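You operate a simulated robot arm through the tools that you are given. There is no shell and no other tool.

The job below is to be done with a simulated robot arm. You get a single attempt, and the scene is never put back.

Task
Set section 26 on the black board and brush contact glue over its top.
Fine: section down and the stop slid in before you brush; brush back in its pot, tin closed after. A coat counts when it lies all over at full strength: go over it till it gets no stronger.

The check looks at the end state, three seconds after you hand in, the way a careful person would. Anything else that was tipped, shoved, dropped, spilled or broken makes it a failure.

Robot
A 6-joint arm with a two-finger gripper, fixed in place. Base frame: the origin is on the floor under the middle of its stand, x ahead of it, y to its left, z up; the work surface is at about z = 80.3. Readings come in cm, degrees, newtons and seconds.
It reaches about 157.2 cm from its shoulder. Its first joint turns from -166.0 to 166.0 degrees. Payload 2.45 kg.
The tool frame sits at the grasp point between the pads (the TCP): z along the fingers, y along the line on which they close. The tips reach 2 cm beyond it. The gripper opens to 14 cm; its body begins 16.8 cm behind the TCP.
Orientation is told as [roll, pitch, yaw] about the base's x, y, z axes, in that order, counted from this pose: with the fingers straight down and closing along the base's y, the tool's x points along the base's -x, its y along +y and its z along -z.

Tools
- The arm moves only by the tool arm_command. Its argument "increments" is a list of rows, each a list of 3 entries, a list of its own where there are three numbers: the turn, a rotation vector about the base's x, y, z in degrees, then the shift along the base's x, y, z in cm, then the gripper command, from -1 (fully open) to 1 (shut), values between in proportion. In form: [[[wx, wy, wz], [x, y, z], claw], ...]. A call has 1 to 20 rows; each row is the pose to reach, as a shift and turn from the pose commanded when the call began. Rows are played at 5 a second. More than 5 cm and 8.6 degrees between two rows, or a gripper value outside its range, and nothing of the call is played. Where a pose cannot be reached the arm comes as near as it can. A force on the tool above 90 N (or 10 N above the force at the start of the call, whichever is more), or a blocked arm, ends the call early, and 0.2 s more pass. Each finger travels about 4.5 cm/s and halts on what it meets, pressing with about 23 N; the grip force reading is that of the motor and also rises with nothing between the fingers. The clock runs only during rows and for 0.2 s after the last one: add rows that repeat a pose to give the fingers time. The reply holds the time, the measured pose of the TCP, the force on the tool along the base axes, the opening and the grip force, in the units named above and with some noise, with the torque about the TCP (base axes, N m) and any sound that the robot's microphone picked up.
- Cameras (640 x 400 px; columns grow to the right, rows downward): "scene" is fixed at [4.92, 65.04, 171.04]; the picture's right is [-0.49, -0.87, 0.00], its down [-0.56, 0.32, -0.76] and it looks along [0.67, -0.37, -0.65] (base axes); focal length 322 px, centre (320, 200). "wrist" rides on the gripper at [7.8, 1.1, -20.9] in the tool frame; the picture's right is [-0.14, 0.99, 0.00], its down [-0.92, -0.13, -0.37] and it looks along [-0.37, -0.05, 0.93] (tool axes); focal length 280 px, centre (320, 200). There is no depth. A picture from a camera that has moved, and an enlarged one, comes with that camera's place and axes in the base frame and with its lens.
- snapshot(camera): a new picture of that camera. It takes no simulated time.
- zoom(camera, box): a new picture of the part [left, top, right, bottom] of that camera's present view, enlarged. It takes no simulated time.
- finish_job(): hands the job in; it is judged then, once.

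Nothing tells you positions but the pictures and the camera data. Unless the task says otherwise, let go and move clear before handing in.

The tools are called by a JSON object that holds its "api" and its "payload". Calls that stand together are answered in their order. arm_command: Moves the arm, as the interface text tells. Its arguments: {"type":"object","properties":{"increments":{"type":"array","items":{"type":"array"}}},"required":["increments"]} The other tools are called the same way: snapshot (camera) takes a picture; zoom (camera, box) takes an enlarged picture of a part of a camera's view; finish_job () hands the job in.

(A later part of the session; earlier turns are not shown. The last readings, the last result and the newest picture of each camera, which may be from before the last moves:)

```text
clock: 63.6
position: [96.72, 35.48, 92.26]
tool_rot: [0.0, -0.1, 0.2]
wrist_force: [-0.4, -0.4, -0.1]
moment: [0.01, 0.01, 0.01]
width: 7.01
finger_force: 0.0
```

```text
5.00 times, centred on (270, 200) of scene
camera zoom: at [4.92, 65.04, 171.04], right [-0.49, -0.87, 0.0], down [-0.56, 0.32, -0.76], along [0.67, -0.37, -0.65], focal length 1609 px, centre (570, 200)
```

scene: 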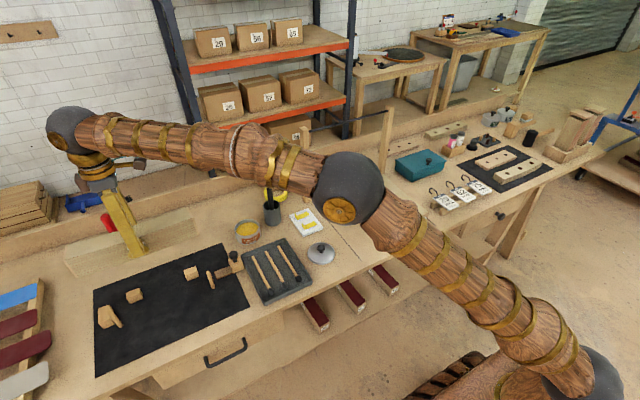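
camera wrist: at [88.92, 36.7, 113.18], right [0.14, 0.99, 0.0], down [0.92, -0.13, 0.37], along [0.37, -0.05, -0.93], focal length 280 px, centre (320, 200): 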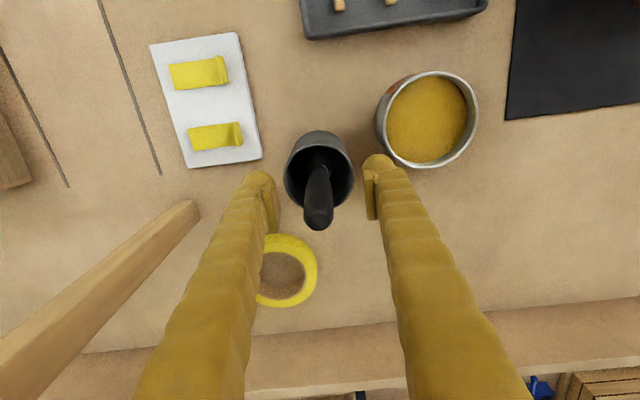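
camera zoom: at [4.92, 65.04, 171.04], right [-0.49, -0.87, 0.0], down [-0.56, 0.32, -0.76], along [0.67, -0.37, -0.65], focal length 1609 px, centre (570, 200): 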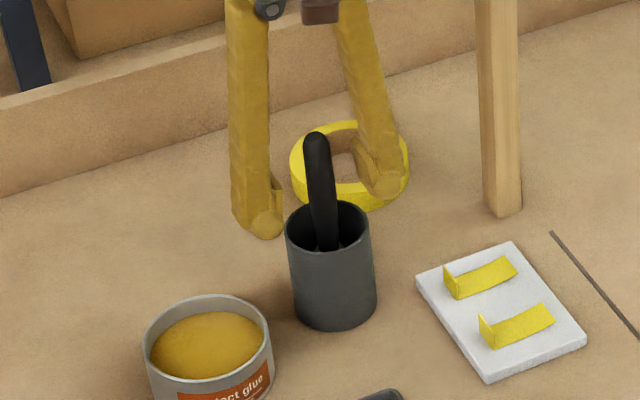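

The handle is centred between the fingers and the tips are clear of the pot. Now I'll close on it.

{"api": "arm_command", "payload": {"increments": [[[0, 0, 0], [0, 0, 0], 0.3], [[0, 0, 0], [0, 0, 0], 0.6], [[0, 0, 0], [0, 0, 0], 0.9], [[0, 0, 0], [0, 0, 0], 0.9], [[0, 0, 0], [0, 0, 0], 0.9]]}}

{"api": "zoom", "payload": {"camera": "scene", "box": [230, 160, 310, 240]}}

```text
clock: 64.8
position: [96.75, 35.46, 92.32]
tool_rot: [0.0, 0.0, 0.1]
wrist_force: [0.6, 0.4, 0.8]
moment: [0.0, -0.01, -0.01]
width: 1.93
finger_force: 22.7
```

```text
5.00 times, centred on (270, 200) of scene
camera zoom: at [4.92, 65.04, 171.04], right [-0.49, -0.87, 0.0], down [-0.56, 0.32, -0.76], along [0.67, -0.37, -0.65], focal length 1609 px, centre (570, 200)
```

zoom: 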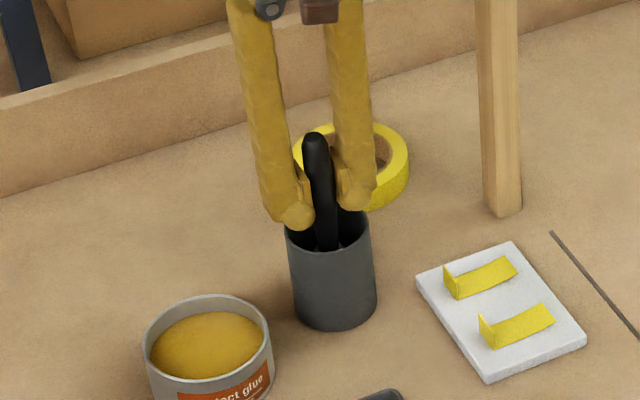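

The handle is gripped at 1.93 cm. I'll lift slowly and check that the pot stays put.

{"api": "arm_command", "payload": {"increments": [[[0, 0, 0], [0, 0, 0.7], 0.9], [[0, 0, 0], [0, 0, 1.6], 0.9], [[0, 0, 0], [0, 0, 3], 0.9], [[0, 0, 0], [0, 0, 4], 0.9], [[0, 0, 0], [0, 0, 4], 0.9]]}}

{"api": "zoom", "payload": {"camera": "scene", "box": [230, 150, 310, 240]}}

```text
clock: 66.0
position: [96.76, 35.5, 96.25]
tool_rot: [0.0, -0.1, 0.1]
wrist_force: [0.2, 0.3, -0.7]
moment: [-0.01, -0.01, 0.01]
width: 1.94
finger_force: 23.2
```

```text
4.44 times, centred on (270, 195) of scene
camera zoom: at [4.92, 65.04, 171.04], right [-0.49, -0.87, 0.0], down [-0.56, 0.32, -0.76], along [0.67, -0.37, -0.65], focal length 1430 px, centre (542, 222)
```

zoom: 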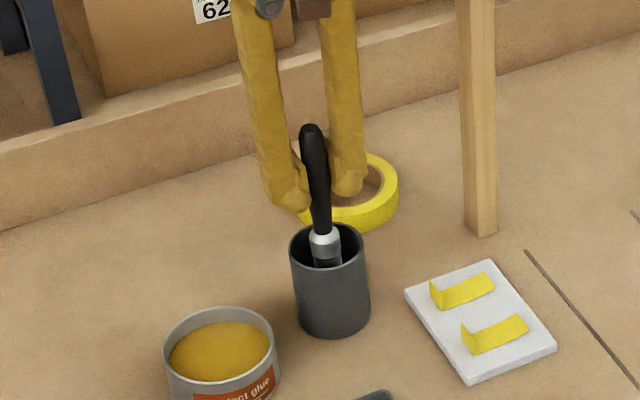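

The brush is coming out, showing its metal ferrule, and the pot stayed put. I'll keep lifting until the bristles clear the rim.

{"api": "arm_command", "payload": {"increments": [[[0, 0, 0], [0, 0, 2], 0.9], [[0, 0, 0], [0, 0, 4], 0.9], [[0, 0, 0], [0, 0, 6], 0.9], [[0, 0, 0], [0, 0, 8], 0.9], [[0, 0, 0], [0, 0, 10], 0.9], [[0, 0, 0], [0, 0, 10], 0.9]]}}

{"api": "zoom", "payload": {"camera": "scene", "box": [220, 120, 320, 240]}}

{"api": "snapshot", "payload": {"camera": "wrist"}}

```text
clock: 67.4
position: [96.61, 35.53, 106.14]
tool_rot: [0.0, 0.0, 0.1]
wrist_force: [-0.8, 0.0, 1.2]
moment: [-0.03, -0.01, -0.01]
width: 1.94
finger_force: 22.8
```

```text
3.33 times, centred on (270, 180) of scene
camera zoom: at [4.92, 65.04, 171.04], right [-0.49, -0.87, 0.0], down [-0.56, 0.32, -0.76], along [0.67, -0.37, -0.65], focal length 1073 px, centre (487, 267)
```

zoom: 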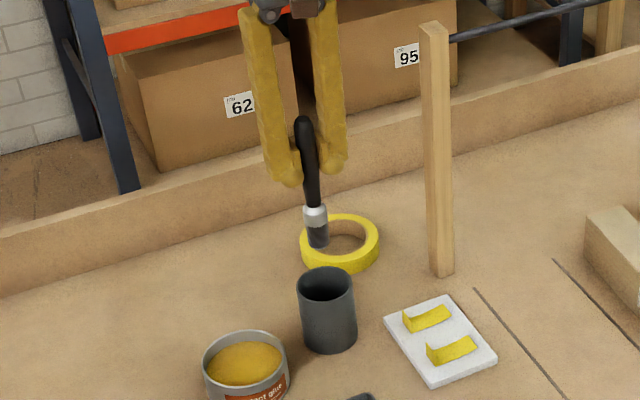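

```text
taken
camera wrist: at [88.83, 36.68, 127.09], right [0.14, 0.99, 0.0], down [0.92, -0.13, 0.37], along [0.36, -0.05, -0.93], focal length 280 px, centre (320, 200)
```

wrist: 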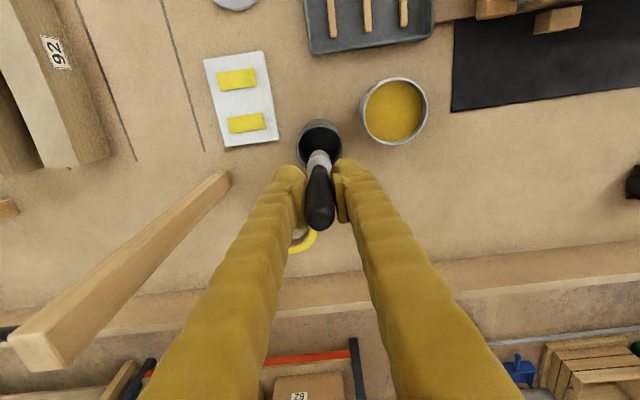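

The brush is out: handle, metal ferrule and a short dark bristle head roughly 2.4 cm wide, tip about 12 cm below the TCP. I'll zoom to measure it.

{"api": "zoom", "payload": {"camera": "scene", "box": [250, 145, 290, 185]}}

{"api": "zoom", "payload": {"camera": "wrist", "box": [280, 100, 440, 240]}}

```text
10.00 times, centred on (270, 165) of scene
camera zoom: at [4.92, 65.04, 171.04], right [-0.49, -0.87, 0.0], down [-0.56, 0.32, -0.76], along [0.67, -0.37, -0.65], focal length 3218 px, centre (820, 550)
```

zoom: 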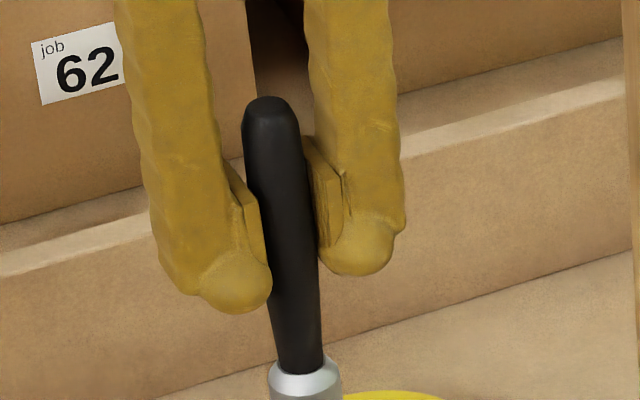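

```text
2.86 times, centred on (360, 170) of wrist
camera zoom: at [88.83, 36.68, 127.09], right [0.14, 0.99, 0.0], down [0.92, -0.13, 0.37], along [0.36, -0.05, -0.93], focal length 801 px, centre (206, 286)
```

zoom: 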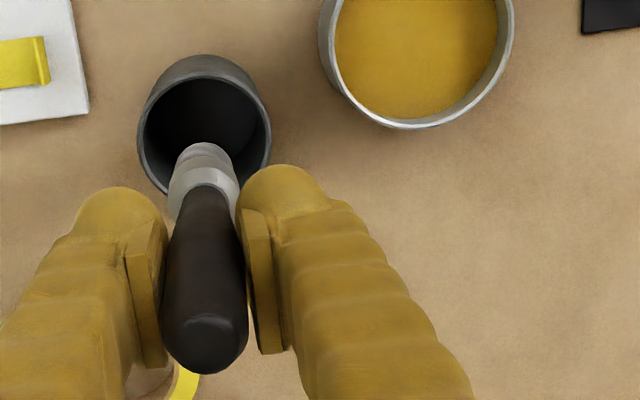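

{"api": "zoom", "payload": {"camera": "scene", "box": [255, 160, 295, 210]}}

```text
8.00 times, centred on (275, 185) of scene
camera zoom: at [4.92, 65.04, 171.04], right [-0.49, -0.87, 0.0], down [-0.56, 0.32, -0.76], along [0.67, -0.37, -0.65], focal length 2575 px, centre (680, 320)
```

zoom: 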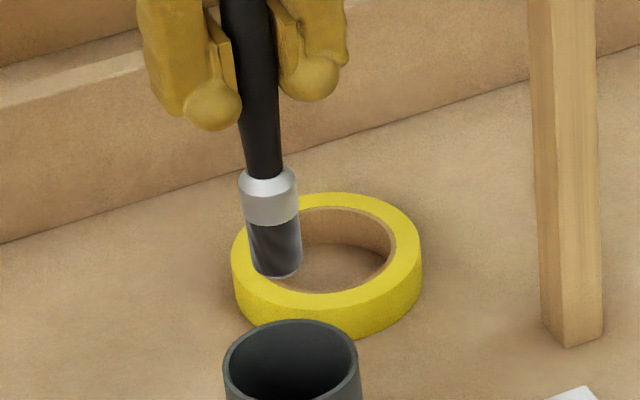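

The bristle head is round, about 2.5 cm across, its tip about 11.9 cm below the TCP. The tin's centre is (93.4, 47.0) with glue surface near z≈83; I'll move over it and check alignment before dipping.

{"api": "arm_command", "payload": {"increments": [[[0, 0, 0], [-0.8, 3, 0], 0.9], [[0, 0, 0], [-1.6, 6, 0], 0.9], [[0, 0, 0], [-2.4, 9, 0], 0.9], [[0, 0, 0], [-3.2, 11.5, 0], 0.9], [[0, 0, 0], [-3.2, 11.5, -2], 0.9], [[0, 0, 0], [-3.2, 11.5, -5], 0.9], [[0, 0, 0], [-3.2, 11.5, -5], 0.9]]}}

{"api": "zoom", "payload": {"camera": "scene", "box": [220, 160, 280, 250]}}

{"api": "snapshot", "payload": {"camera": "wrist"}}

```text
clock: 69.0
position: [93.44, 47.05, 101.06]
tool_rot: [0.0, 0.0, 0.1]
wrist_force: [0.6, 0.0, -0.3]
moment: [-0.01, 0.03, -0.02]
width: 1.93
finger_force: 22.8
```

```text
4.44 times, centred on (250, 205) of scene
camera zoom: at [4.92, 65.04, 171.04], right [-0.49, -0.87, 0.0], down [-0.56, 0.32, -0.76], along [0.67, -0.37, -0.65], focal length 1430 px, centre (631, 178)
```

zoom: 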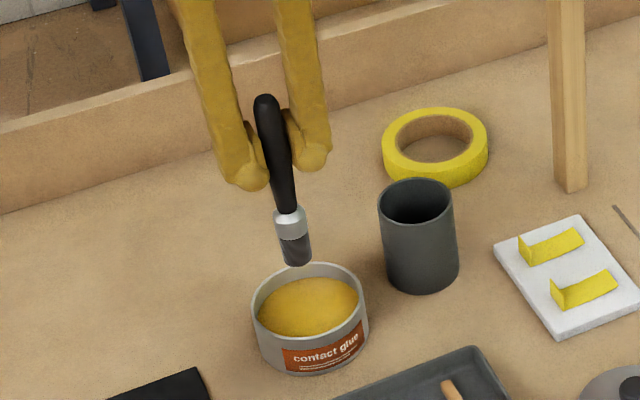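

```text
taken
camera wrist: at [85.64, 48.24, 122.02], right [0.14, 0.99, 0.0], down [0.92, -0.13, 0.37], along [0.37, -0.05, -0.93], focal length 280 px, centre (320, 200)
```

wrist: 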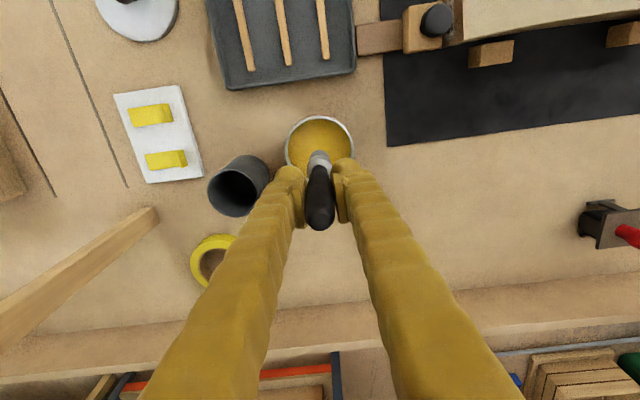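

The brush is centred above the tin. I'll lower it about 1 cm into the glue, hold, and raise again.

{"api": "arm_command", "payload": {"increments": [[[0, 0, 0], [0, 0, -3], 0.9], [[0, 0, 0], [0, 0, -5.5], 0.9], [[0, 0, 0], [0, 0, -7], 0.9], [[0, 0, 0], [0, 0, -7.2], 0.9], [[0, 0, 0], [0, 0, -7.2], 0.9], [[0, 0, 0], [0, 0, -7.2], 0.9]]}}

{"api": "zoom", "payload": {"camera": "scene", "box": [220, 180, 280, 250]}}

```text
clock: 70.4
position: [93.45, 46.9, 93.98]
tool_rot: [0.0, 0.0, 0.0]
wrist_force: [1.4, 0.8, 21.9]
moment: [0.0, -0.05, -0.01]
width: 1.91
finger_force: 22.7
```

```text
5.71 times, centred on (250, 215) of scene
camera zoom: at [4.92, 65.04, 171.04], right [-0.49, -0.87, 0.0], down [-0.56, 0.32, -0.76], along [0.67, -0.37, -0.65], focal length 1839 px, centre (720, 114)
```

zoom: 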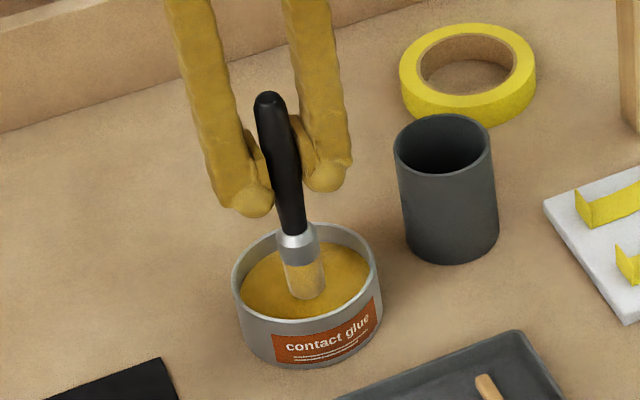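

The tip has met the glue surface (22 N) and the bristles have turned yellow. I'll raise the brush and inspect it for drips.

{"api": "arm_command", "payload": {"increments": [[[0, 0, 0], [0, 0, 0.5], 0.9], [[0, 0, 0], [0, 0, 1.5], 0.9], [[0, 0, 0], [0, 0, 3], 0.9], [[0, 0, 0], [0, 0, 4.5], 0.9], [[0, 0, 0], [0, 0, 4.5], 0.9], [[0, 0, 0], [0, 0, 4.5], 0.9], [[0, 0, 0], [0, 0, 4.5], 0.9]]}}

{"api": "zoom", "payload": {"camera": "scene", "box": [225, 180, 275, 240]}}

```text
clock: 72.0
position: [93.48, 47.1, 98.31]
tool_rot: [-0.1, 0.0, 0.1]
wrist_force: [-1.3, -0.5, -0.9]
moment: [-0.03, -0.01, 0.02]
width: 1.9
finger_force: 23.3
```

```text
6.67 times, centred on (250, 210) of scene
camera zoom: at [4.92, 65.04, 171.04], right [-0.49, -0.87, 0.0], down [-0.56, 0.32, -0.76], along [0.67, -0.37, -0.65], focal length 2146 px, centre (787, 133)
```

zoom: 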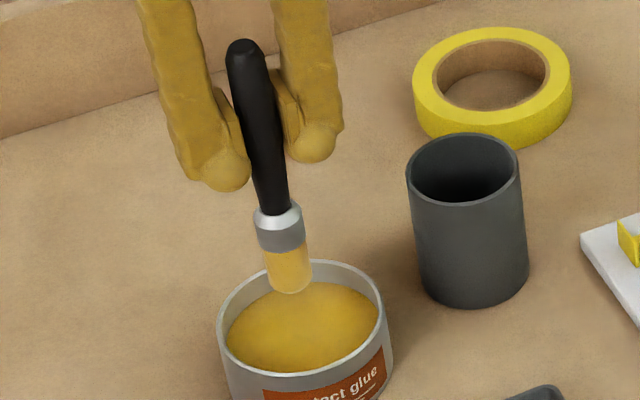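

The brush is loaded and not dripping. I'll carry it up and over to above the middle of the section, adding a 7° lean toward +y so the far end stays within reach.

{"api": "arm_command", "payload": {"increments": [[[0, 0, 0], [0, 0, 3], 0.9], [[0, 0, 0], [0, 0, 6], 0.9], [[0, 0, 0], [-1.9, 4, 6], 0.9], [[0, 0, 0], [-3.8, 8, 6], 0.9], [[2, 0, 0], [-5.7, 12, 6], 0.9], [[4, 0, 0], [-7.6, 16, 6], 0.9], [[6, 0, 0], [-9.5, 20, 6], 0.9], [[7, 0, 0], [-11.4, 24, 6], 0.9], [[7, 0, 0], [-13, 28, 5], 0.9], [[7, 0, 0], [-13.6, 30.6, 4], 0.9], [[7, 0, 0], [-13.6, 30.6, 2.5], 0.9], [[7, 0, 0], [-13.6, 30.6, 2.5], 0.9]]}}

{"api": "zoom", "payload": {"camera": "scene", "box": [120, 200, 220, 310]}}

{"api": "snapshot", "payload": {"camera": "scene"}}

```text
clock: 74.6
position: [80.0, 77.51, 100.87]
tool_rot: [7.0, 0.0, 0.1]
wrist_force: [-1.3, 0.7, -0.3]
moment: [0.0, 0.01, 0.02]
width: 1.9
finger_force: 22.3
```

```text
3.64 times, centred on (170, 255) of scene
camera zoom: at [4.92, 65.04, 171.04], right [-0.49, -0.87, 0.0], down [-0.56, 0.32, -0.76], along [0.67, -0.37, -0.65], focal length 1170 px, centre (866, 0)
```

zoom: 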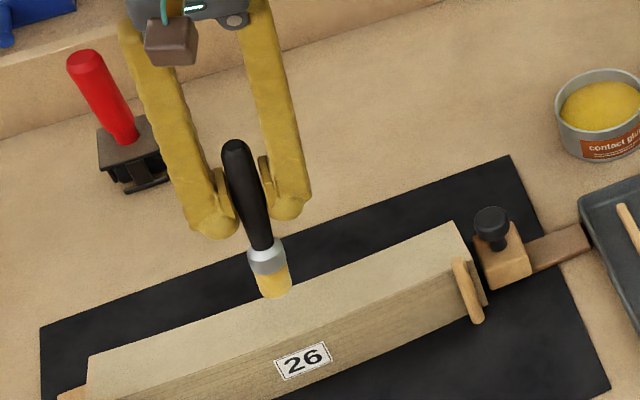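

```text
taken
```

scene: 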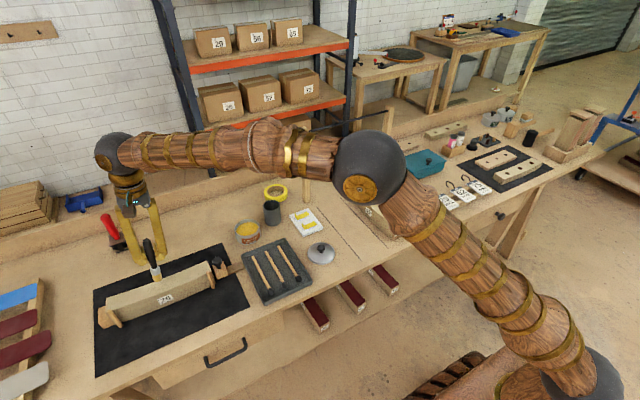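

The tip is about 2.5 cm above the middle of the section. I'll descend gently to find the contact height.

{"api": "arm_command", "payload": {"increments": [[[0, 0, 0], [0, 0, -1], 0.9], [[0, 0, 0], [0, 0, -2], 0.9], [[0, 0, 0], [0, 0, -2.2], 0.9], [[0, 0, 0], [0, 0, -2.2], 0.9]]}}

{"api": "zoom", "payload": {"camera": "scene", "box": [130, 235, 190, 300]}}

```text
clock: 75.6
position: [79.97, 77.72, 98.77]
tool_rot: [7.1, 0.0, 0.1]
wrist_force: [0.4, -0.4, -0.2]
moment: [0.02, 0.0, -0.01]
width: 1.94
finger_force: 22.8
```

```text
6.15 times, centred on (160, 268) of scene
camera zoom: at [4.92, 65.04, 171.04], right [-0.49, -0.87, 0.0], down [-0.56, 0.32, -0.76], along [0.67, -0.37, -0.65], focal length 1981 px, centre (1305, -215)
```

zoom: 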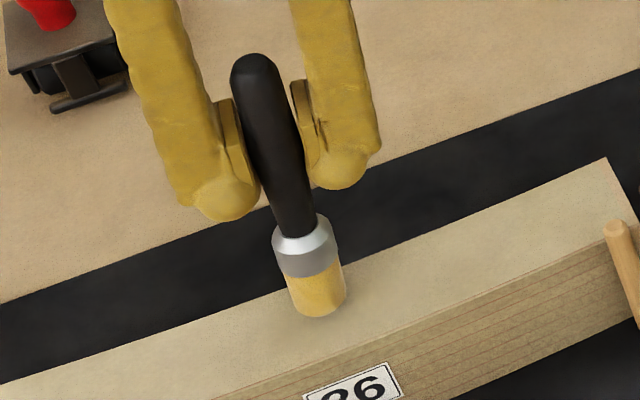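

{"api": "arm_command", "payload": {"increments": [[[0, 0, 0], [0, 0, -0.2], 0.9], [[0, 0, 0], [0, 0, -0.4], 0.9], [[0, 0, 0], [0, 0, -0.4], 0.9]]}}

{"api": "zoom", "payload": {"camera": "scene", "box": [130, 235, 190, 300]}}

```text
clock: 76.4
position: [79.94, 77.66, 98.32]
tool_rot: [6.9, 0.0, 0.0]
wrist_force: [0.1, -0.2, -0.6]
moment: [-0.01, 0.0, -0.06]
width: 1.91
finger_force: 23.1
```

```text
6.15 times, centred on (160, 268) of scene
camera zoom: at [4.92, 65.04, 171.04], right [-0.49, -0.87, 0.0], down [-0.56, 0.32, -0.76], along [0.67, -0.37, -0.65], focal length 1981 px, centre (1305, -215)
```

zoom: 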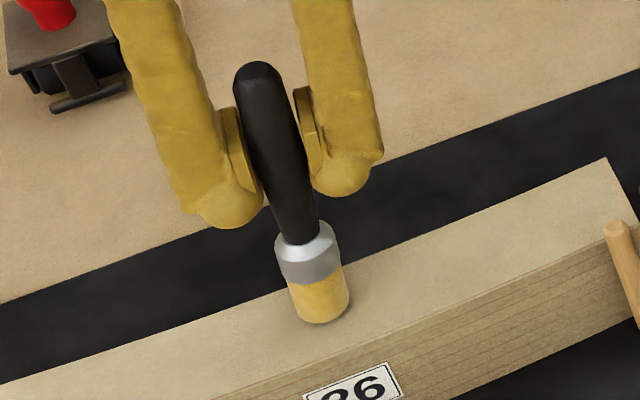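

No contact yet at 98.3; I'll go on down a little at a time.

{"api": "arm_command", "payload": {"increments": [[[0, 0, 0], [0, 0, -0.15], 0.9], [[0, 0, 0], [0, 0, -0.25], 0.9], [[0, 0, 0], [0, 0, -0.25], 0.9]]}}

{"api": "zoom", "payload": {"camera": "scene", "box": [130, 235, 190, 300]}}

```text
clock: 77.2
position: [80.07, 77.7, 98.2]
tool_rot: [7.2, -0.1, 0.2]
wrist_force: [-2.0, 0.5, 17.7]
moment: [0.06, 0.2, 0.0]
width: 1.93
finger_force: 23.2
```

```text
6.15 times, centred on (160, 268) of scene
camera zoom: at [4.92, 65.04, 171.04], right [-0.49, -0.87, 0.0], down [-0.56, 0.32, -0.76], along [0.67, -0.37, -0.65], focal length 1981 px, centre (1305, -215)
```

zoom: 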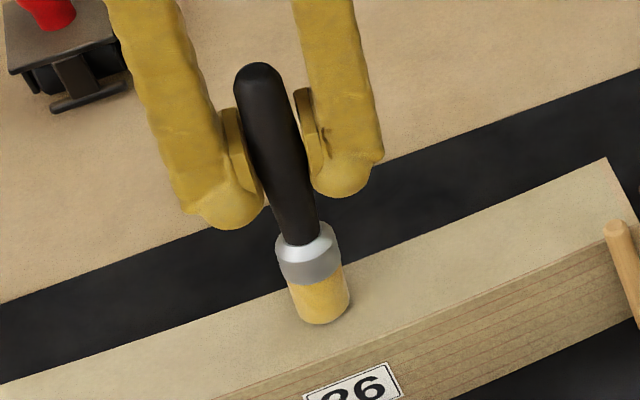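

Contact: about 18 N at this height. I'll ease up 0.08 cm for a light pressure and make the first stroke along the centre line toward the left end, following the bow.

{"api": "arm_command", "payload": {"increments": [[[0, 0, 0], [0, 0, 0.08], 0.9], [[0, 0, 0], [-0.05, 1.3, 0.08], 0.9], [[0, 0, 0], [-0.05, 2.6, 0.08], 0.9], [[0, 0, 0], [0, 3.9, 0.08], 0.9], [[0, 0, 0], [0.04, 5.2, 0.08], 0.9], [[0, 0, 0], [0.1, 6.5, 0.08], 0.9], [[0, 0, 0], [0.16, 7.8, 0.08], 0.9], [[0, 0, 0], [0.24, 9.1, 0.08], 0.9], [[0, 0, 0], [0.33, 10.4, 0.08], 0.9], [[0, 0, 0], [0.43, 11.7, 0.08], 0.9], [[0, 0, 0], [0.54, 13, 0.08], 0.9], [[0, 0, 0], [0.64, 14.2, 0.08], 0.9]]}}

{"api": "zoom", "payload": {"camera": "scene", "box": [80, 220, 240, 340]}}

```text
clock: 79.8
position: [80.64, 91.94, 98.05]
tool_rot: [7.0, 0.1, 0.1]
wrist_force: [0.1, -1.4, 3.4]
moment: [-0.17, -0.01, -0.03]
width: 1.95
finger_force: 22.9
```

```text
3.33 times, centred on (160, 280) of scene
camera zoom: at [4.92, 65.04, 171.04], right [-0.49, -0.87, 0.0], down [-0.56, 0.32, -0.76], along [0.67, -0.37, -0.65], focal length 1073 px, centre (853, -67)
```

zoom: 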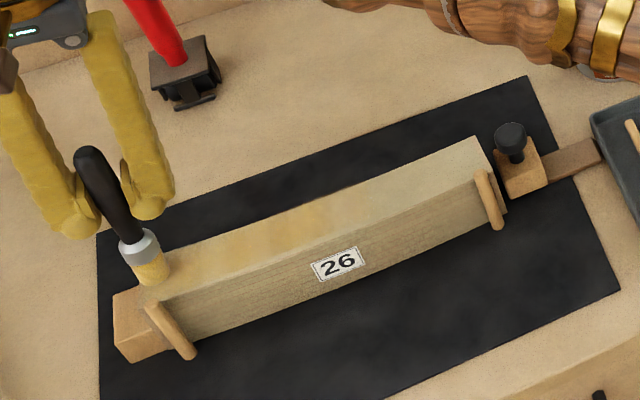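

The first stroke left a yellow tint from the centre to the left end with a light 3 N pressure. I'll zoom in to see how wide and strong the mark is.

{"api": "zoom", "payload": {"camera": "scene", "box": [110, 240, 170, 300]}}

{"api": "zoom", "payload": {"camera": "scene", "box": [150, 230, 220, 290]}}

```text
6.67 times, centred on (140, 270) of scene
camera zoom: at [4.92, 65.04, 171.04], right [-0.49, -0.87, 0.0], down [-0.56, 0.32, -0.76], along [0.67, -0.37, -0.65], focal length 2146 px, centre (1520, -267)
```

zoom: 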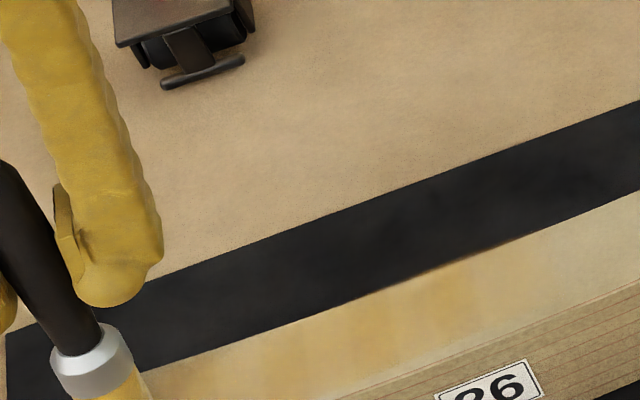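

```text
6.67 times, centred on (185, 260) of scene
camera zoom: at [4.92, 65.04, 171.04], right [-0.49, -0.87, 0.0], down [-0.56, 0.32, -0.76], along [0.67, -0.37, -0.65], focal length 2146 px, centre (1220, -200)
```

zoom: 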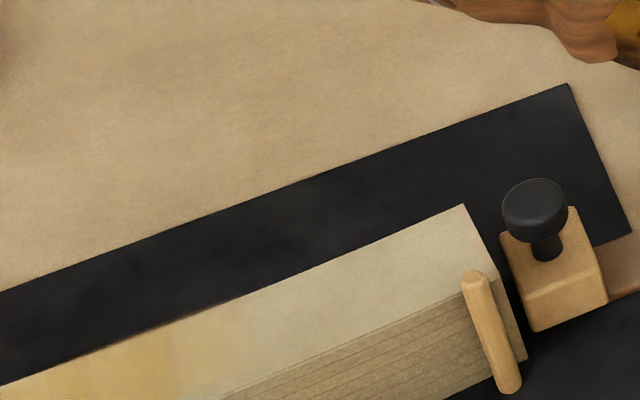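

The tint spans the full width and fades to the left as the brush empties. I'll stroke back along the whole length toward the stop end.

{"api": "arm_command", "payload": {"increments": [[[0, 0, 0], [-0.14, -1.45, 0], 0.9], [[0, 0, 0], [-0.26, -2.9, 0], 0.9], [[0, 0, 0], [-0.37, -4.35, 0], 0.9], [[0, 0, 0], [-0.46, -5.8, 0], 0.9], [[0, 0, 0], [-0.54, -7.25, 0], 0.9], [[0, 0, 0], [-0.6, -8.7, 0], 0.9], [[0, 0, 0], [-0.65, -10.15, 0], 0.9], [[0, 0, 0], [-0.69, -11.6, 0], 0.9], [[0, 0, 0], [-0.71, -13.05, 0], 0.9], [[0, 0, 0], [-0.71, -14.5, 0], 0.9], [[0, 0, 0], [-0.7, -15.95, 0], 0.9], [[0, 0, 0], [-0.68, -17.4, 0], 0.9], [[0, 0, 0], [-0.64, -18.85, 0], 0.9], [[0, 0, 0], [-0.58, -20.3, 0], 0.9], [[0, 0, 0], [-0.51, -21.75, 0], 0.9], [[0, 0, 0], [-0.43, -23.2, 0], 0.9], [[0, 0, 0], [-0.33, -24.65, 0], 0.9], [[0, 0, 0], [-0.22, -26.1, 0], 0.9], [[0, 0, 0], [-0.09, -27.55, 0], 0.9], [[0, 0, 0], [0.04, -28.9, 0], 0.9]]}}

{"api": "zoom", "payload": {"camera": "scene", "box": [90, 220, 240, 330]}}

```text
clock: 84.0
position: [80.56, 63.0, 98.19]
tool_rot: [6.9, 0.1, 0.1]
wrist_force: [-0.5, -0.1, -1.5]
moment: [0.01, -0.01, -0.03]
width: 1.93
finger_force: 22.8
```

```text
3.64 times, centred on (165, 275) of scene
camera zoom: at [4.92, 65.04, 171.04], right [-0.49, -0.87, 0.0], down [-0.56, 0.32, -0.76], along [0.67, -0.37, -0.65], focal length 1170 px, centre (884, -73)
```

zoom: 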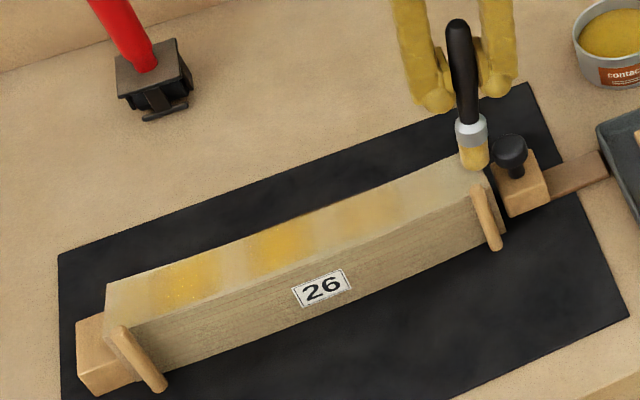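

The coat is patchy: at the right end the brush had lost contact (no force). I'll lower slightly there and stroke back to the left with a height profile that keeps contact.

{"api": "arm_command", "payload": {"increments": [[[0, 0, 0], [0, 0, -0.1], 0.9], [[0, 0, 0], [0, 0, -0.15], 0.9], [[0, 0, 0], [0, 0, -0.15], 0.9]]}}

```text
clock: 84.8
position: [80.46, 62.98, 98.07]
tool_rot: [7.0, 0.0, 0.1]
wrist_force: [-0.3, 0.0, 0.5]
moment: [-0.03, 0.01, 0.02]
width: 1.93
finger_force: 23.0
```

{"api": "arm_command", "payload": {"increments": [[[0, 0, 0], [0, 0, -0.1], 0.9], [[0, 0, 0], [0, 0, -0.1], 0.9]]}}

```text
clock: 85.4
position: [80.62, 62.98, 97.9]
tool_rot: [7.0, -0.1, 0.1]
wrist_force: [-0.4, -0.7, 10.2]
moment: [0.03, 0.16, 0.02]
width: 1.91
finger_force: 23.0
```

Contact is 10 N here now. The arm needs about 0.2 cm more commanded height at the left end than at the right, so I'll stroke left with that slope.

{"api": "arm_command", "payload": {"increments": [[[0, 0, 0], [-0.14, 1.45, 0.01], 0.9], [[0, 0, 0], [-0.27, 2.9, 0.02], 0.9], [[0, 0, 0], [-0.38, 4.35, 0.03], 0.9], [[0, 0, 0], [-0.48, 5.8, 0.04], 0.9], [[0, 0, 0], [-0.56, 7.25, 0.05], 0.9], [[0, 0, 0], [-0.63, 8.7, 0.06], 0.9], [[0, 0, 0], [-0.68, 10.15, 0.07], 0.9], [[0, 0, 0], [-0.72, 11.6, 0.08], 0.9], [[0, 0, 0], [-0.74, 13.05, 0.09], 0.9], [[0, 0, 0], [-0.75, 14.5, 0.1], 0.9], [[0, 0, 0], [-0.74, 15.95, 0.11], 0.9], [[0, 0, 0], [-0.72, 17.4, 0.12], 0.9], [[0, 0, 0], [-0.69, 18.85, 0.13], 0.9], [[0, 0, 0], [-0.64, 20.3, 0.14], 0.9], [[0, 0, 0], [-0.57, 21.75, 0.15], 0.9], [[0, 0, 0], [-0.49, 23.2, 0.16], 0.9], [[0, 0, 0], [-0.4, 24.65, 0.17], 0.9], [[0, 0, 0], [-0.29, 26.1, 0.18], 0.9], [[0, 0, 0], [-0.17, 27.55, 0.19], 0.9], [[0, 0, 0], [-0.04, 28.9, 0.2], 0.9]]}}

{"api": "zoom", "payload": {"camera": "scene", "box": [90, 220, 240, 330]}}

```text
clock: 89.6
position: [80.64, 91.92, 98.27]
tool_rot: [7.0, -0.1, 0.2]
wrist_force: [0.1, -0.3, -0.5]
moment: [0.03, -0.03, -0.01]
width: 1.92
finger_force: 22.7
```

```text
3.64 times, centred on (165, 275) of scene
camera zoom: at [4.92, 65.04, 171.04], right [-0.49, -0.87, 0.0], down [-0.56, 0.32, -0.76], along [0.67, -0.37, -0.65], focal length 1170 px, centre (884, -73)
```

zoom: 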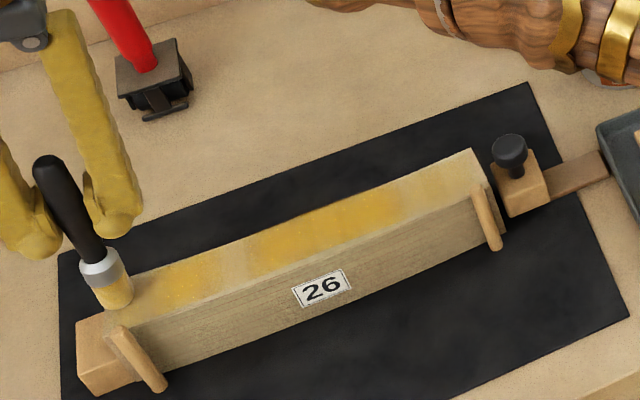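

The middle is building up well, but the left end lost contact. I'll lower here until the force returns.

{"api": "arm_command", "payload": {"increments": [[[0, 0, 0], [0, 0, -0.1], 0.9], [[0, 0, 0], [0, 0, -0.2], 0.9], [[0, 0, 0], [0, 0, -0.2], 0.9]]}}

{"api": "zoom", "payload": {"camera": "scene", "box": [100, 250, 150, 310]}}

{"api": "zoom", "payload": {"camera": "scene", "box": [130, 240, 230, 300]}}

```text
clock: 90.4
position: [80.68, 91.74, 97.93]
tool_rot: [7.0, 0.0, 0.1]
wrist_force: [-0.5, 0.0, 4.6]
moment: [0.0, 0.11, 0.02]
width: 1.91
finger_force: 22.2
```

```text
6.67 times, centred on (125, 280) of scene
camera zoom: at [4.92, 65.04, 171.04], right [-0.49, -0.87, 0.0], down [-0.56, 0.32, -0.76], along [0.67, -0.37, -0.65], focal length 2146 px, centre (1620, -333)
```

zoom: 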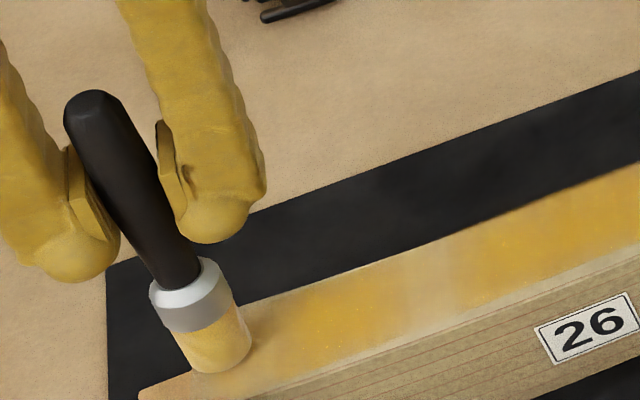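

```text
6.40 times, centred on (180, 270) of scene
camera zoom: at [4.92, 65.04, 171.04], right [-0.49, -0.87, 0.0], down [-0.56, 0.32, -0.76], along [0.67, -0.37, -0.65], focal length 2060 px, centre (1216, -248)
```

zoom: 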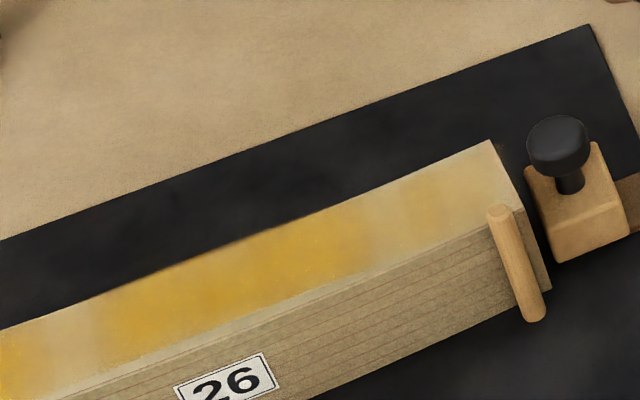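

The coat spans most of the width with softer edges, so I'll also work side lanes. I'll hop to a lane 1.4 cm further from the robot and stroke to the right end.

{"api": "arm_command", "payload": {"increments": [[[0, 0, 0], [0, 0, 0.4], 0.9], [[0, 0, 0], [1.4, 0, 0.4], 0.9], [[0, 0, 0], [1.4, 0, 0], 0.9], [[0, 0, 0], [1.2, -1.75, 0], 0.9], [[0, 0, 0], [1.05, -3.5, 0], 0.9], [[0, 0, 0], [0.94, -5.2, 0], 0.9], [[0, 0, 0], [0.85, -6.9, 0], 0.9], [[0, 0, 0], [0.77, -8.6, 0], 0.9], [[0, 0, 0], [0.72, -10.3, 0], 0.9], [[0, 0, 0], [0.69, -12, 0], 0.9], [[0, 0, 0], [0.68, -13.7, 0], 0.9], [[0, 0, 0], [0.68, -15.4, 0], 0.9], [[0, 0, 0], [0.7, -17.1, 0], 0.9], [[0, 0, 0], [0.75, -18.8, 0], 0.9], [[0, 0, 0], [0.82, -20.5, 0], 0.9], [[0, 0, 0], [0.91, -22.2, 0], 0.9], [[0, 0, 0], [1.02, -23.9, 0], 0.9], [[0, 0, 0], [1.15, -25.6, 0], 0.9], [[0, 0, 0], [1.29, -27.3, 0], 0.9], [[0, 0, 0], [1.42, -28.8, 0], 0.9]]}}

{"api": "zoom", "payload": {"camera": "scene", "box": [90, 220, 240, 330]}}

```text
clock: 94.6
position: [81.86, 62.97, 97.76]
tool_rot: [7.0, 0.0, 0.2]
wrist_force: [0.9, 0.1, -0.9]
moment: [0.02, 0.04, -0.01]
width: 1.9
finger_force: 22.8
```

```text
3.64 times, centred on (165, 275) of scene
camera zoom: at [4.92, 65.04, 171.04], right [-0.49, -0.87, 0.0], down [-0.56, 0.32, -0.76], along [0.67, -0.37, -0.65], focal length 1170 px, centre (884, -73)
```

zoom: 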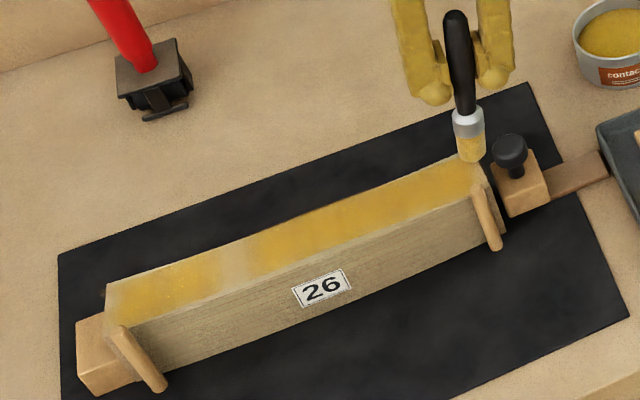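

Coverage is spreading well, but the brush seems to ride up in the grip a little. I'll look closely at the brush and coat here.

{"api": "zoom", "payload": {"camera": "scene", "box": [195, 210, 245, 290]}}

{"api": "zoom", "payload": {"camera": "wrist", "box": [240, 80, 560, 280]}}

```text
5.00 times, centred on (220, 250) of scene
camera zoom: at [4.92, 65.04, 171.04], right [-0.49, -0.87, 0.0], down [-0.56, 0.32, -0.76], along [0.67, -0.37, -0.65], focal length 1609 px, centre (820, -50)
```

zoom: 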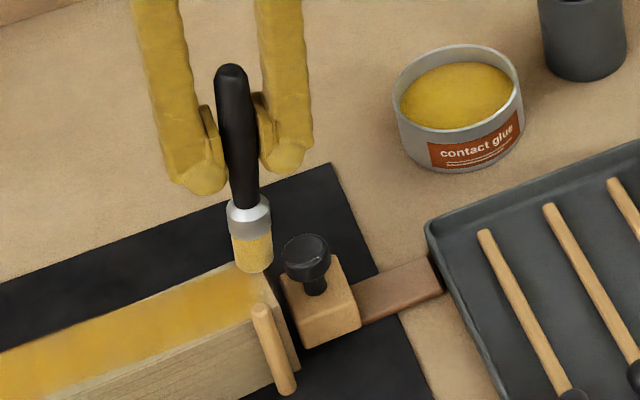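

```text
2.00 times, centred on (400, 180) of wrist
camera zoom: at [74.05, 61.62, 118.78], right [0.13, 0.98, 0.12], down [0.92, -0.17, 0.35], along [0.36, 0.06, -0.93], focal length 561 px, centre (160, 240)
```

zoom: 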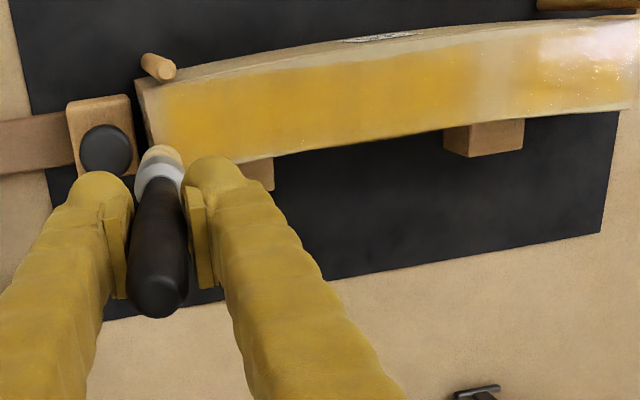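

The wrist view shows the coat well: strong over most of the top, with a weaker strip along the near side and at the ends. I'll reload the brush in the tin before the next passes.

{"api": "arm_command", "payload": {"increments": [[[0, 0, 0], [0, 0.3, 2], 0.9], [[0, 0, 0], [0, 0.3, 6], 0.9], [[-2, 0, 0], [2.5, -3, 6.5], 0.9], [[-4, 0, 0], [5, -6.5, 6.5], 0.9], [[-6, 0, 0], [7.5, -10, 6.5], 0.9], [[-7, 0, 0], [10, -13, 6.5], 0.9], [[-7, 0, 0], [11.5, -16, 5], 0.9], [[-7, 0, 0], [11.5, -16, 2], 0.9], [[-7, 0, 0], [11.5, -16, 0], 0.9], [[-7, 0, 0], [11.5, -16, 0], 0.9]]}}

{"api": "zoom", "payload": {"camera": "scene", "box": [220, 180, 280, 250]}}

{"api": "snapshot", "payload": {"camera": "wrist"}}

```text
clock: 96.8
position: [93.39, 47.16, 98.0]
tool_rot: [0.0, 0.0, 0.1]
wrist_force: [-0.3, 0.5, -0.6]
moment: [0.01, 0.02, 0.02]
width: 1.9
finger_force: 23.0
```

```text
5.71 times, centred on (250, 215) of scene
camera zoom: at [4.92, 65.04, 171.04], right [-0.49, -0.87, 0.0], down [-0.56, 0.32, -0.76], along [0.67, -0.37, -0.65], focal length 1839 px, centre (720, 114)
```

zoom: 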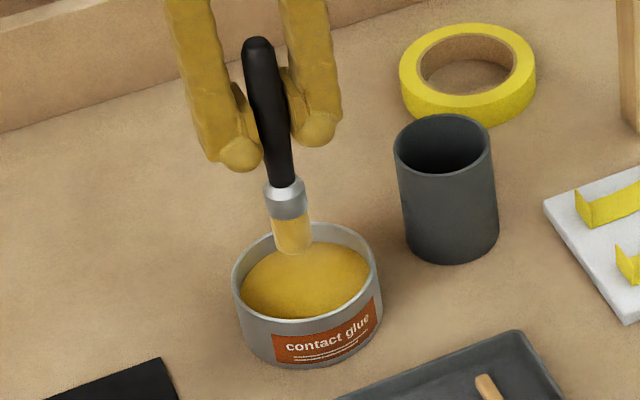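

```text
taken
camera wrist: at [85.59, 48.28, 118.87], right [0.14, 0.99, 0.0], down [0.92, -0.13, 0.37], along [0.37, -0.05, -0.93], focal length 280 px, centre (320, 200)
```

wrist: 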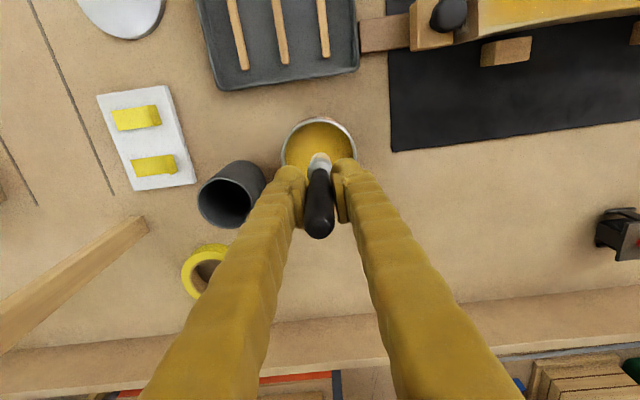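

The brush tip now sits about 11.3 cm below the TCP. I'll dip gently again.

{"api": "arm_command", "payload": {"increments": [[[0, 0, 0], [0, 0, -2], 0.9], [[0, 0, 0], [0, 0, -4], 0.9], [[0, 0, 0], [0, 0, -4.3], 0.9], [[0, 0, 0], [0, 0, -4.3], 0.9], [[0, 0, 0], [0, 0, -4.3], 0.9]]}}

{"api": "zoom", "payload": {"camera": "scene", "box": [220, 180, 280, 250]}}

```text
clock: 98.0
position: [93.37, 47.0, 93.73]
tool_rot: [0.0, -0.1, 0.1]
wrist_force: [-1.1, 0.9, 18.4]
moment: [0.03, 0.17, 0.0]
width: 1.94
finger_force: 23.1
```

```text
5.71 times, centred on (250, 215) of scene
camera zoom: at [4.92, 65.04, 171.04], right [-0.49, -0.87, 0.0], down [-0.56, 0.32, -0.76], along [0.67, -0.37, -0.65], focal length 1839 px, centre (720, 114)
```

zoom: 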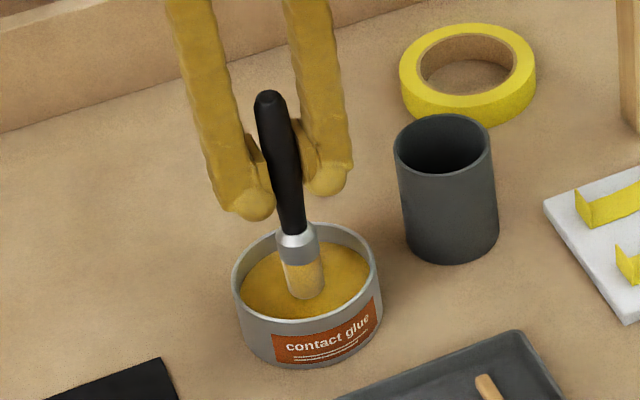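

Loaded again. I'll raise, move to the near-side lane at the right end of the section, and lean 7° as before.

{"api": "arm_command", "payload": {"increments": [[[0, 0, 0], [0, 0, 1], 0.9], [[0, 0, 0], [0, 0, 4], 0.9], [[0, 0, 0], [0, 0, 8], 0.9], [[0, 0, 0], [0, 0, 10], 0.9], [[2, 0, 0], [-3, 3.5, 10], 0.9], [[4, 0, 0], [-6, 7, 10], 0.9], [[6, 0, 0], [-9, 10.5, 10], 0.9], [[7, 0, 0], [-12, 14, 10], 0.9], [[7, 0, 0], [-14.1, 16.6, 9], 0.9], [[7, 0, 0], [-14.1, 16.6, 6], 0.9], [[7, 0, 0], [-14.1, 16.6, 4.8], 0.9], [[7, 0, 0], [-14.1, 16.6, 4.8], 0.9]]}}

{"api": "zoom", "payload": {"camera": "scene", "box": [180, 210, 250, 290]}}

{"api": "snapshot", "payload": {"camera": "wrist"}}

```text
clock: 100.6
position: [79.44, 63.69, 98.45]
tool_rot: [7.0, 0.1, 0.1]
wrist_force: [-0.4, 0.4, -0.6]
moment: [0.02, -0.01, 0.03]
width: 1.92
finger_force: 23.3
```

```text
5.00 times, centred on (215, 250) of scene
camera zoom: at [4.92, 65.04, 171.04], right [-0.49, -0.87, 0.0], down [-0.56, 0.32, -0.76], along [0.67, -0.37, -0.65], focal length 1609 px, centre (845, -50)
```

zoom: 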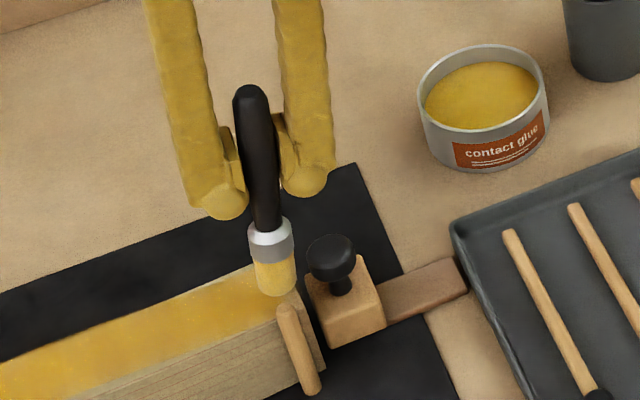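

```text
taken
camera wrist: at [71.67, 62.32, 119.41], right [0.14, 0.98, 0.12], down [0.92, -0.17, 0.35], along [0.37, 0.06, -0.93], focal length 280 px, centre (320, 200)
```

wrist: 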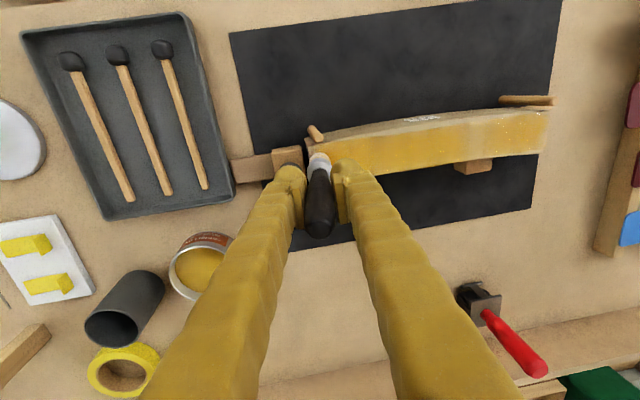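

The brush is over the near lane at the right end, clear of the peg and the knob. I'll lower to contact.

{"api": "arm_command", "payload": {"increments": [[[0, 0, 0], [0, -0.3, -0.2], 0.9], [[0, 0, 0], [0, -0.3, -0.4], 0.9], [[0, 0, 0], [0, -0.3, -0.4], 0.9]]}}

```text
clock: 101.4
position: [79.46, 63.4, 98.18]
tool_rot: [7.0, 0.0, 0.0]
wrist_force: [1.1, 0.1, 0.5]
moment: [-0.02, 0.01, -0.04]
width: 1.9
finger_force: 23.2
```

{"api": "arm_command", "payload": {"increments": [[[0, 0, 0], [0, 0, -0.15], 0.9], [[0, 0, 0], [0, 0, -0.25], 0.9], [[0, 0, 0], [0, 0, -0.25], 0.9]]}}

```text
clock: 102.2
position: [79.36, 63.36, 97.81]
tool_rot: [7.0, 0.0, 0.1]
wrist_force: [-1.3, -0.7, 8.3]
moment: [0.06, 0.18, 0.02]
width: 1.89
finger_force: 23.1
```

8 N of contact now. I'll stroke the near lane from right to left at steady height.

{"api": "arm_command", "payload": {"increments": [[[0, 0, 0], [-0.22, 1.5, 0.02], 0.9], [[0, 0, 0], [-0.35, 3, 0.02], 0.9], [[0, 0, 0], [-0.46, 4.5, 0.02], 0.9], [[0, 0, 0], [-0.56, 6, 0.02], 0.9], [[0, 0, 0], [-0.64, 7.5, 0.02], 0.9], [[0, 0, 0], [-0.7, 9, 0.02], 0.9], [[0, 0, 0], [-0.75, 10.5, 0.02], 0.9], [[0, 0, 0], [-0.78, 12, 0.02], 0.9], [[0, 0, 0], [-0.8, 13.5, 0.02], 0.9], [[0, 0, 0], [-0.8, 15, 0.02], 0.9], [[0, 0, 0], [-0.78, 16.5, 0.02], 0.9], [[0, 0, 0], [-0.75, 18, 0.02], 0.9], [[0, 0, 0], [-0.71, 19.5, 0.02], 0.9], [[0, 0, 0], [-0.65, 21, 0.02], 0.9], [[0, 0, 0], [-0.57, 22.5, 0.02], 0.9], [[0, 0, 0], [-0.47, 24, 0.02], 0.9], [[0, 0, 0], [-0.37, 25.5, 0.02], 0.9], [[0, 0, 0], [-0.24, 27, 0.02], 0.9], [[0, 0, 0], [-0.1, 28.5, 0.02], 0.9], [[0, 0, 0], [-0.1, 28.5, 0.02], 0.9]]}}

{"api": "zoom", "payload": {"camera": "scene", "box": [90, 220, 240, 330]}}

```text
clock: 106.4
position: [79.31, 91.83, 97.74]
tool_rot: [7.0, 0.0, 0.2]
wrist_force: [-0.1, -2.1, 4.3]
moment: [-0.16, -0.03, 0.03]
width: 1.94
finger_force: 22.9
```

```text
3.64 times, centred on (165, 275) of scene
camera zoom: at [4.92, 65.04, 171.04], right [-0.49, -0.87, 0.0], down [-0.56, 0.32, -0.76], along [0.67, -0.37, -0.65], focal length 1170 px, centre (884, -73)
```

zoom: 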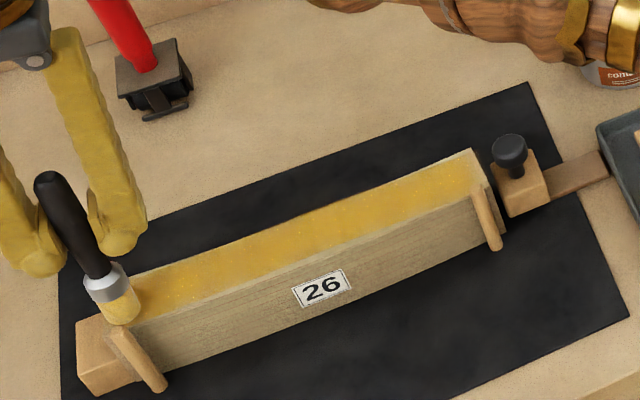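

Even coverage with steady contact this time. I'll hop back to the centre lane and stroke to the right.

{"api": "arm_command", "payload": {"increments": [[[0, 0, 0], [0, 0, 0.4], 0.9], [[0, 0, 0], [1.35, 0, 0.4], 0.9], [[0, 0, 0], [1.35, 0.2, 0], 0.9], [[0, 0, 0], [1.21, -1.65, 0], 0.9], [[0, 0, 0], [1.08, -3.3, 0], 0.9], [[0, 0, 0], [0.96, -4.95, 0], 0.9], [[0, 0, 0], [0.87, -6.6, 0], 0.9], [[0, 0, 0], [0.79, -8.25, 0], 0.9], [[0, 0, 0], [0.73, -9.9, 0], 0.9], [[0, 0, 0], [0.69, -11.55, 0], 0.9], [[0, 0, 0], [0.67, -13.2, 0], 0.9], [[0, 0, 0], [0.67, -14.85, 0], 0.9], [[0, 0, 0], [0.69, -16.5, 0], 0.9], [[0, 0, 0], [0.73, -18.15, 0], 0.9], [[0, 0, 0], [0.78, -19.8, 0], 0.9], [[0, 0, 0], [0.86, -21.45, 0], 0.9], [[0, 0, 0], [0.95, -23.1, 0], 0.9], [[0, 0, 0], [1.06, -24.75, 0], 0.9], [[0, 0, 0], [1.2, -26.4, 0], 0.9], [[0, 0, 0], [1.37, -28.3, 0], 0.9]]}}

{"api": "zoom", "payload": {"camera": "scene", "box": [90, 220, 240, 330]}}

{"api": "zoom", "payload": {"camera": "wrist", "box": [240, 60, 600, 260]}}

```text
clock: 110.6
position: [80.71, 63.7, 97.67]
tool_rot: [7.0, 0.1, 0.0]
wrist_force: [-0.2, -0.2, -0.7]
moment: [-0.03, -0.01, 0.01]
width: 1.92
finger_force: 23.7
```

```text
3.64 times, centred on (165, 275) of scene
camera zoom: at [4.92, 65.04, 171.04], right [-0.49, -0.87, 0.0], down [-0.56, 0.32, -0.76], along [0.67, -0.37, -0.65], focal length 1170 px, centre (884, -73)
```

zoom: 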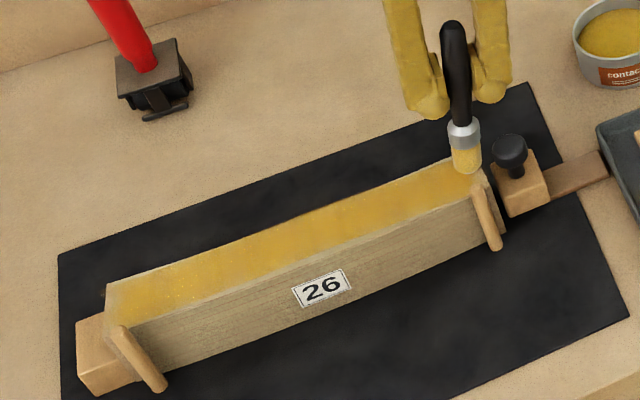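

```text
1.78 times, centred on (420, 160) of wrist
camera zoom: at [72.85, 62.22, 118.63], right [0.14, 0.98, 0.12], down [0.92, -0.17, 0.35], along [0.37, 0.06, -0.93], focal length 498 px, centre (142, 271)
```

zoom: 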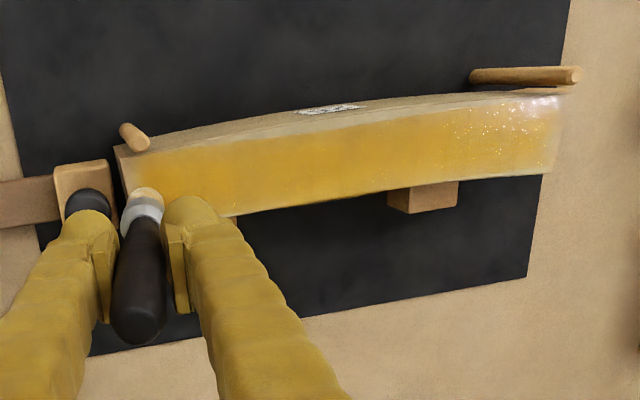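

The coat is building evenly now. I'll hop to the far lane at the right end and find contact again.

{"api": "arm_command", "payload": {"increments": [[[0, 0, 0], [0, 0, 0.4], 0.9], [[0, 0, 0], [1.3, 0.2, 0.4], 0.9], [[0, 0, 0], [1.3, 0.2, 0], 0.9], [[0, 0, 0], [1.3, 0.2, -0.1], 0.9], [[0, 0, 0], [1.3, 0.2, -0.1], 0.9]]}}

```text
clock: 111.8
position: [81.99, 63.79, 97.72]
tool_rot: [7.0, 0.0, 0.1]
wrist_force: [-0.4, 0.1, 1.2]
moment: [0.06, 0.03, -0.01]
width: 1.91
finger_force: 23.3
```

{"api": "arm_command", "payload": {"increments": [[[0, 0, 0], [0, 0, -0.08], 0.9], [[0, 0, 0], [0, 0, -0.15], 0.9], [[0, 0, 0], [0, 0, -0.15], 0.9]]}}

{"api": "zoom", "payload": {"camera": "scene", "box": [190, 210, 240, 280]}}

```text
clock: 112.6
position: [81.97, 63.74, 97.74]
tool_rot: [7.1, -0.1, 0.0]
wrist_force: [2.0, -0.7, 21.1]
moment: [0.08, -0.11, -0.04]
width: 1.91
finger_force: 23.1
```

```text
5.71 times, centred on (215, 245) of scene
camera zoom: at [4.92, 65.04, 171.04], right [-0.49, -0.87, 0.0], down [-0.56, 0.32, -0.76], along [0.67, -0.37, -0.65], focal length 1839 px, centre (920, -57)
```

zoom: 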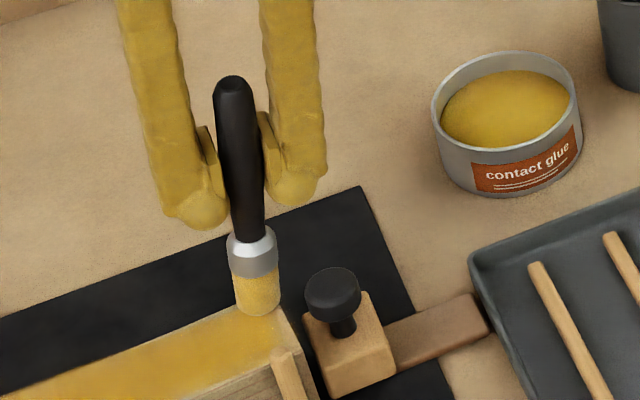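

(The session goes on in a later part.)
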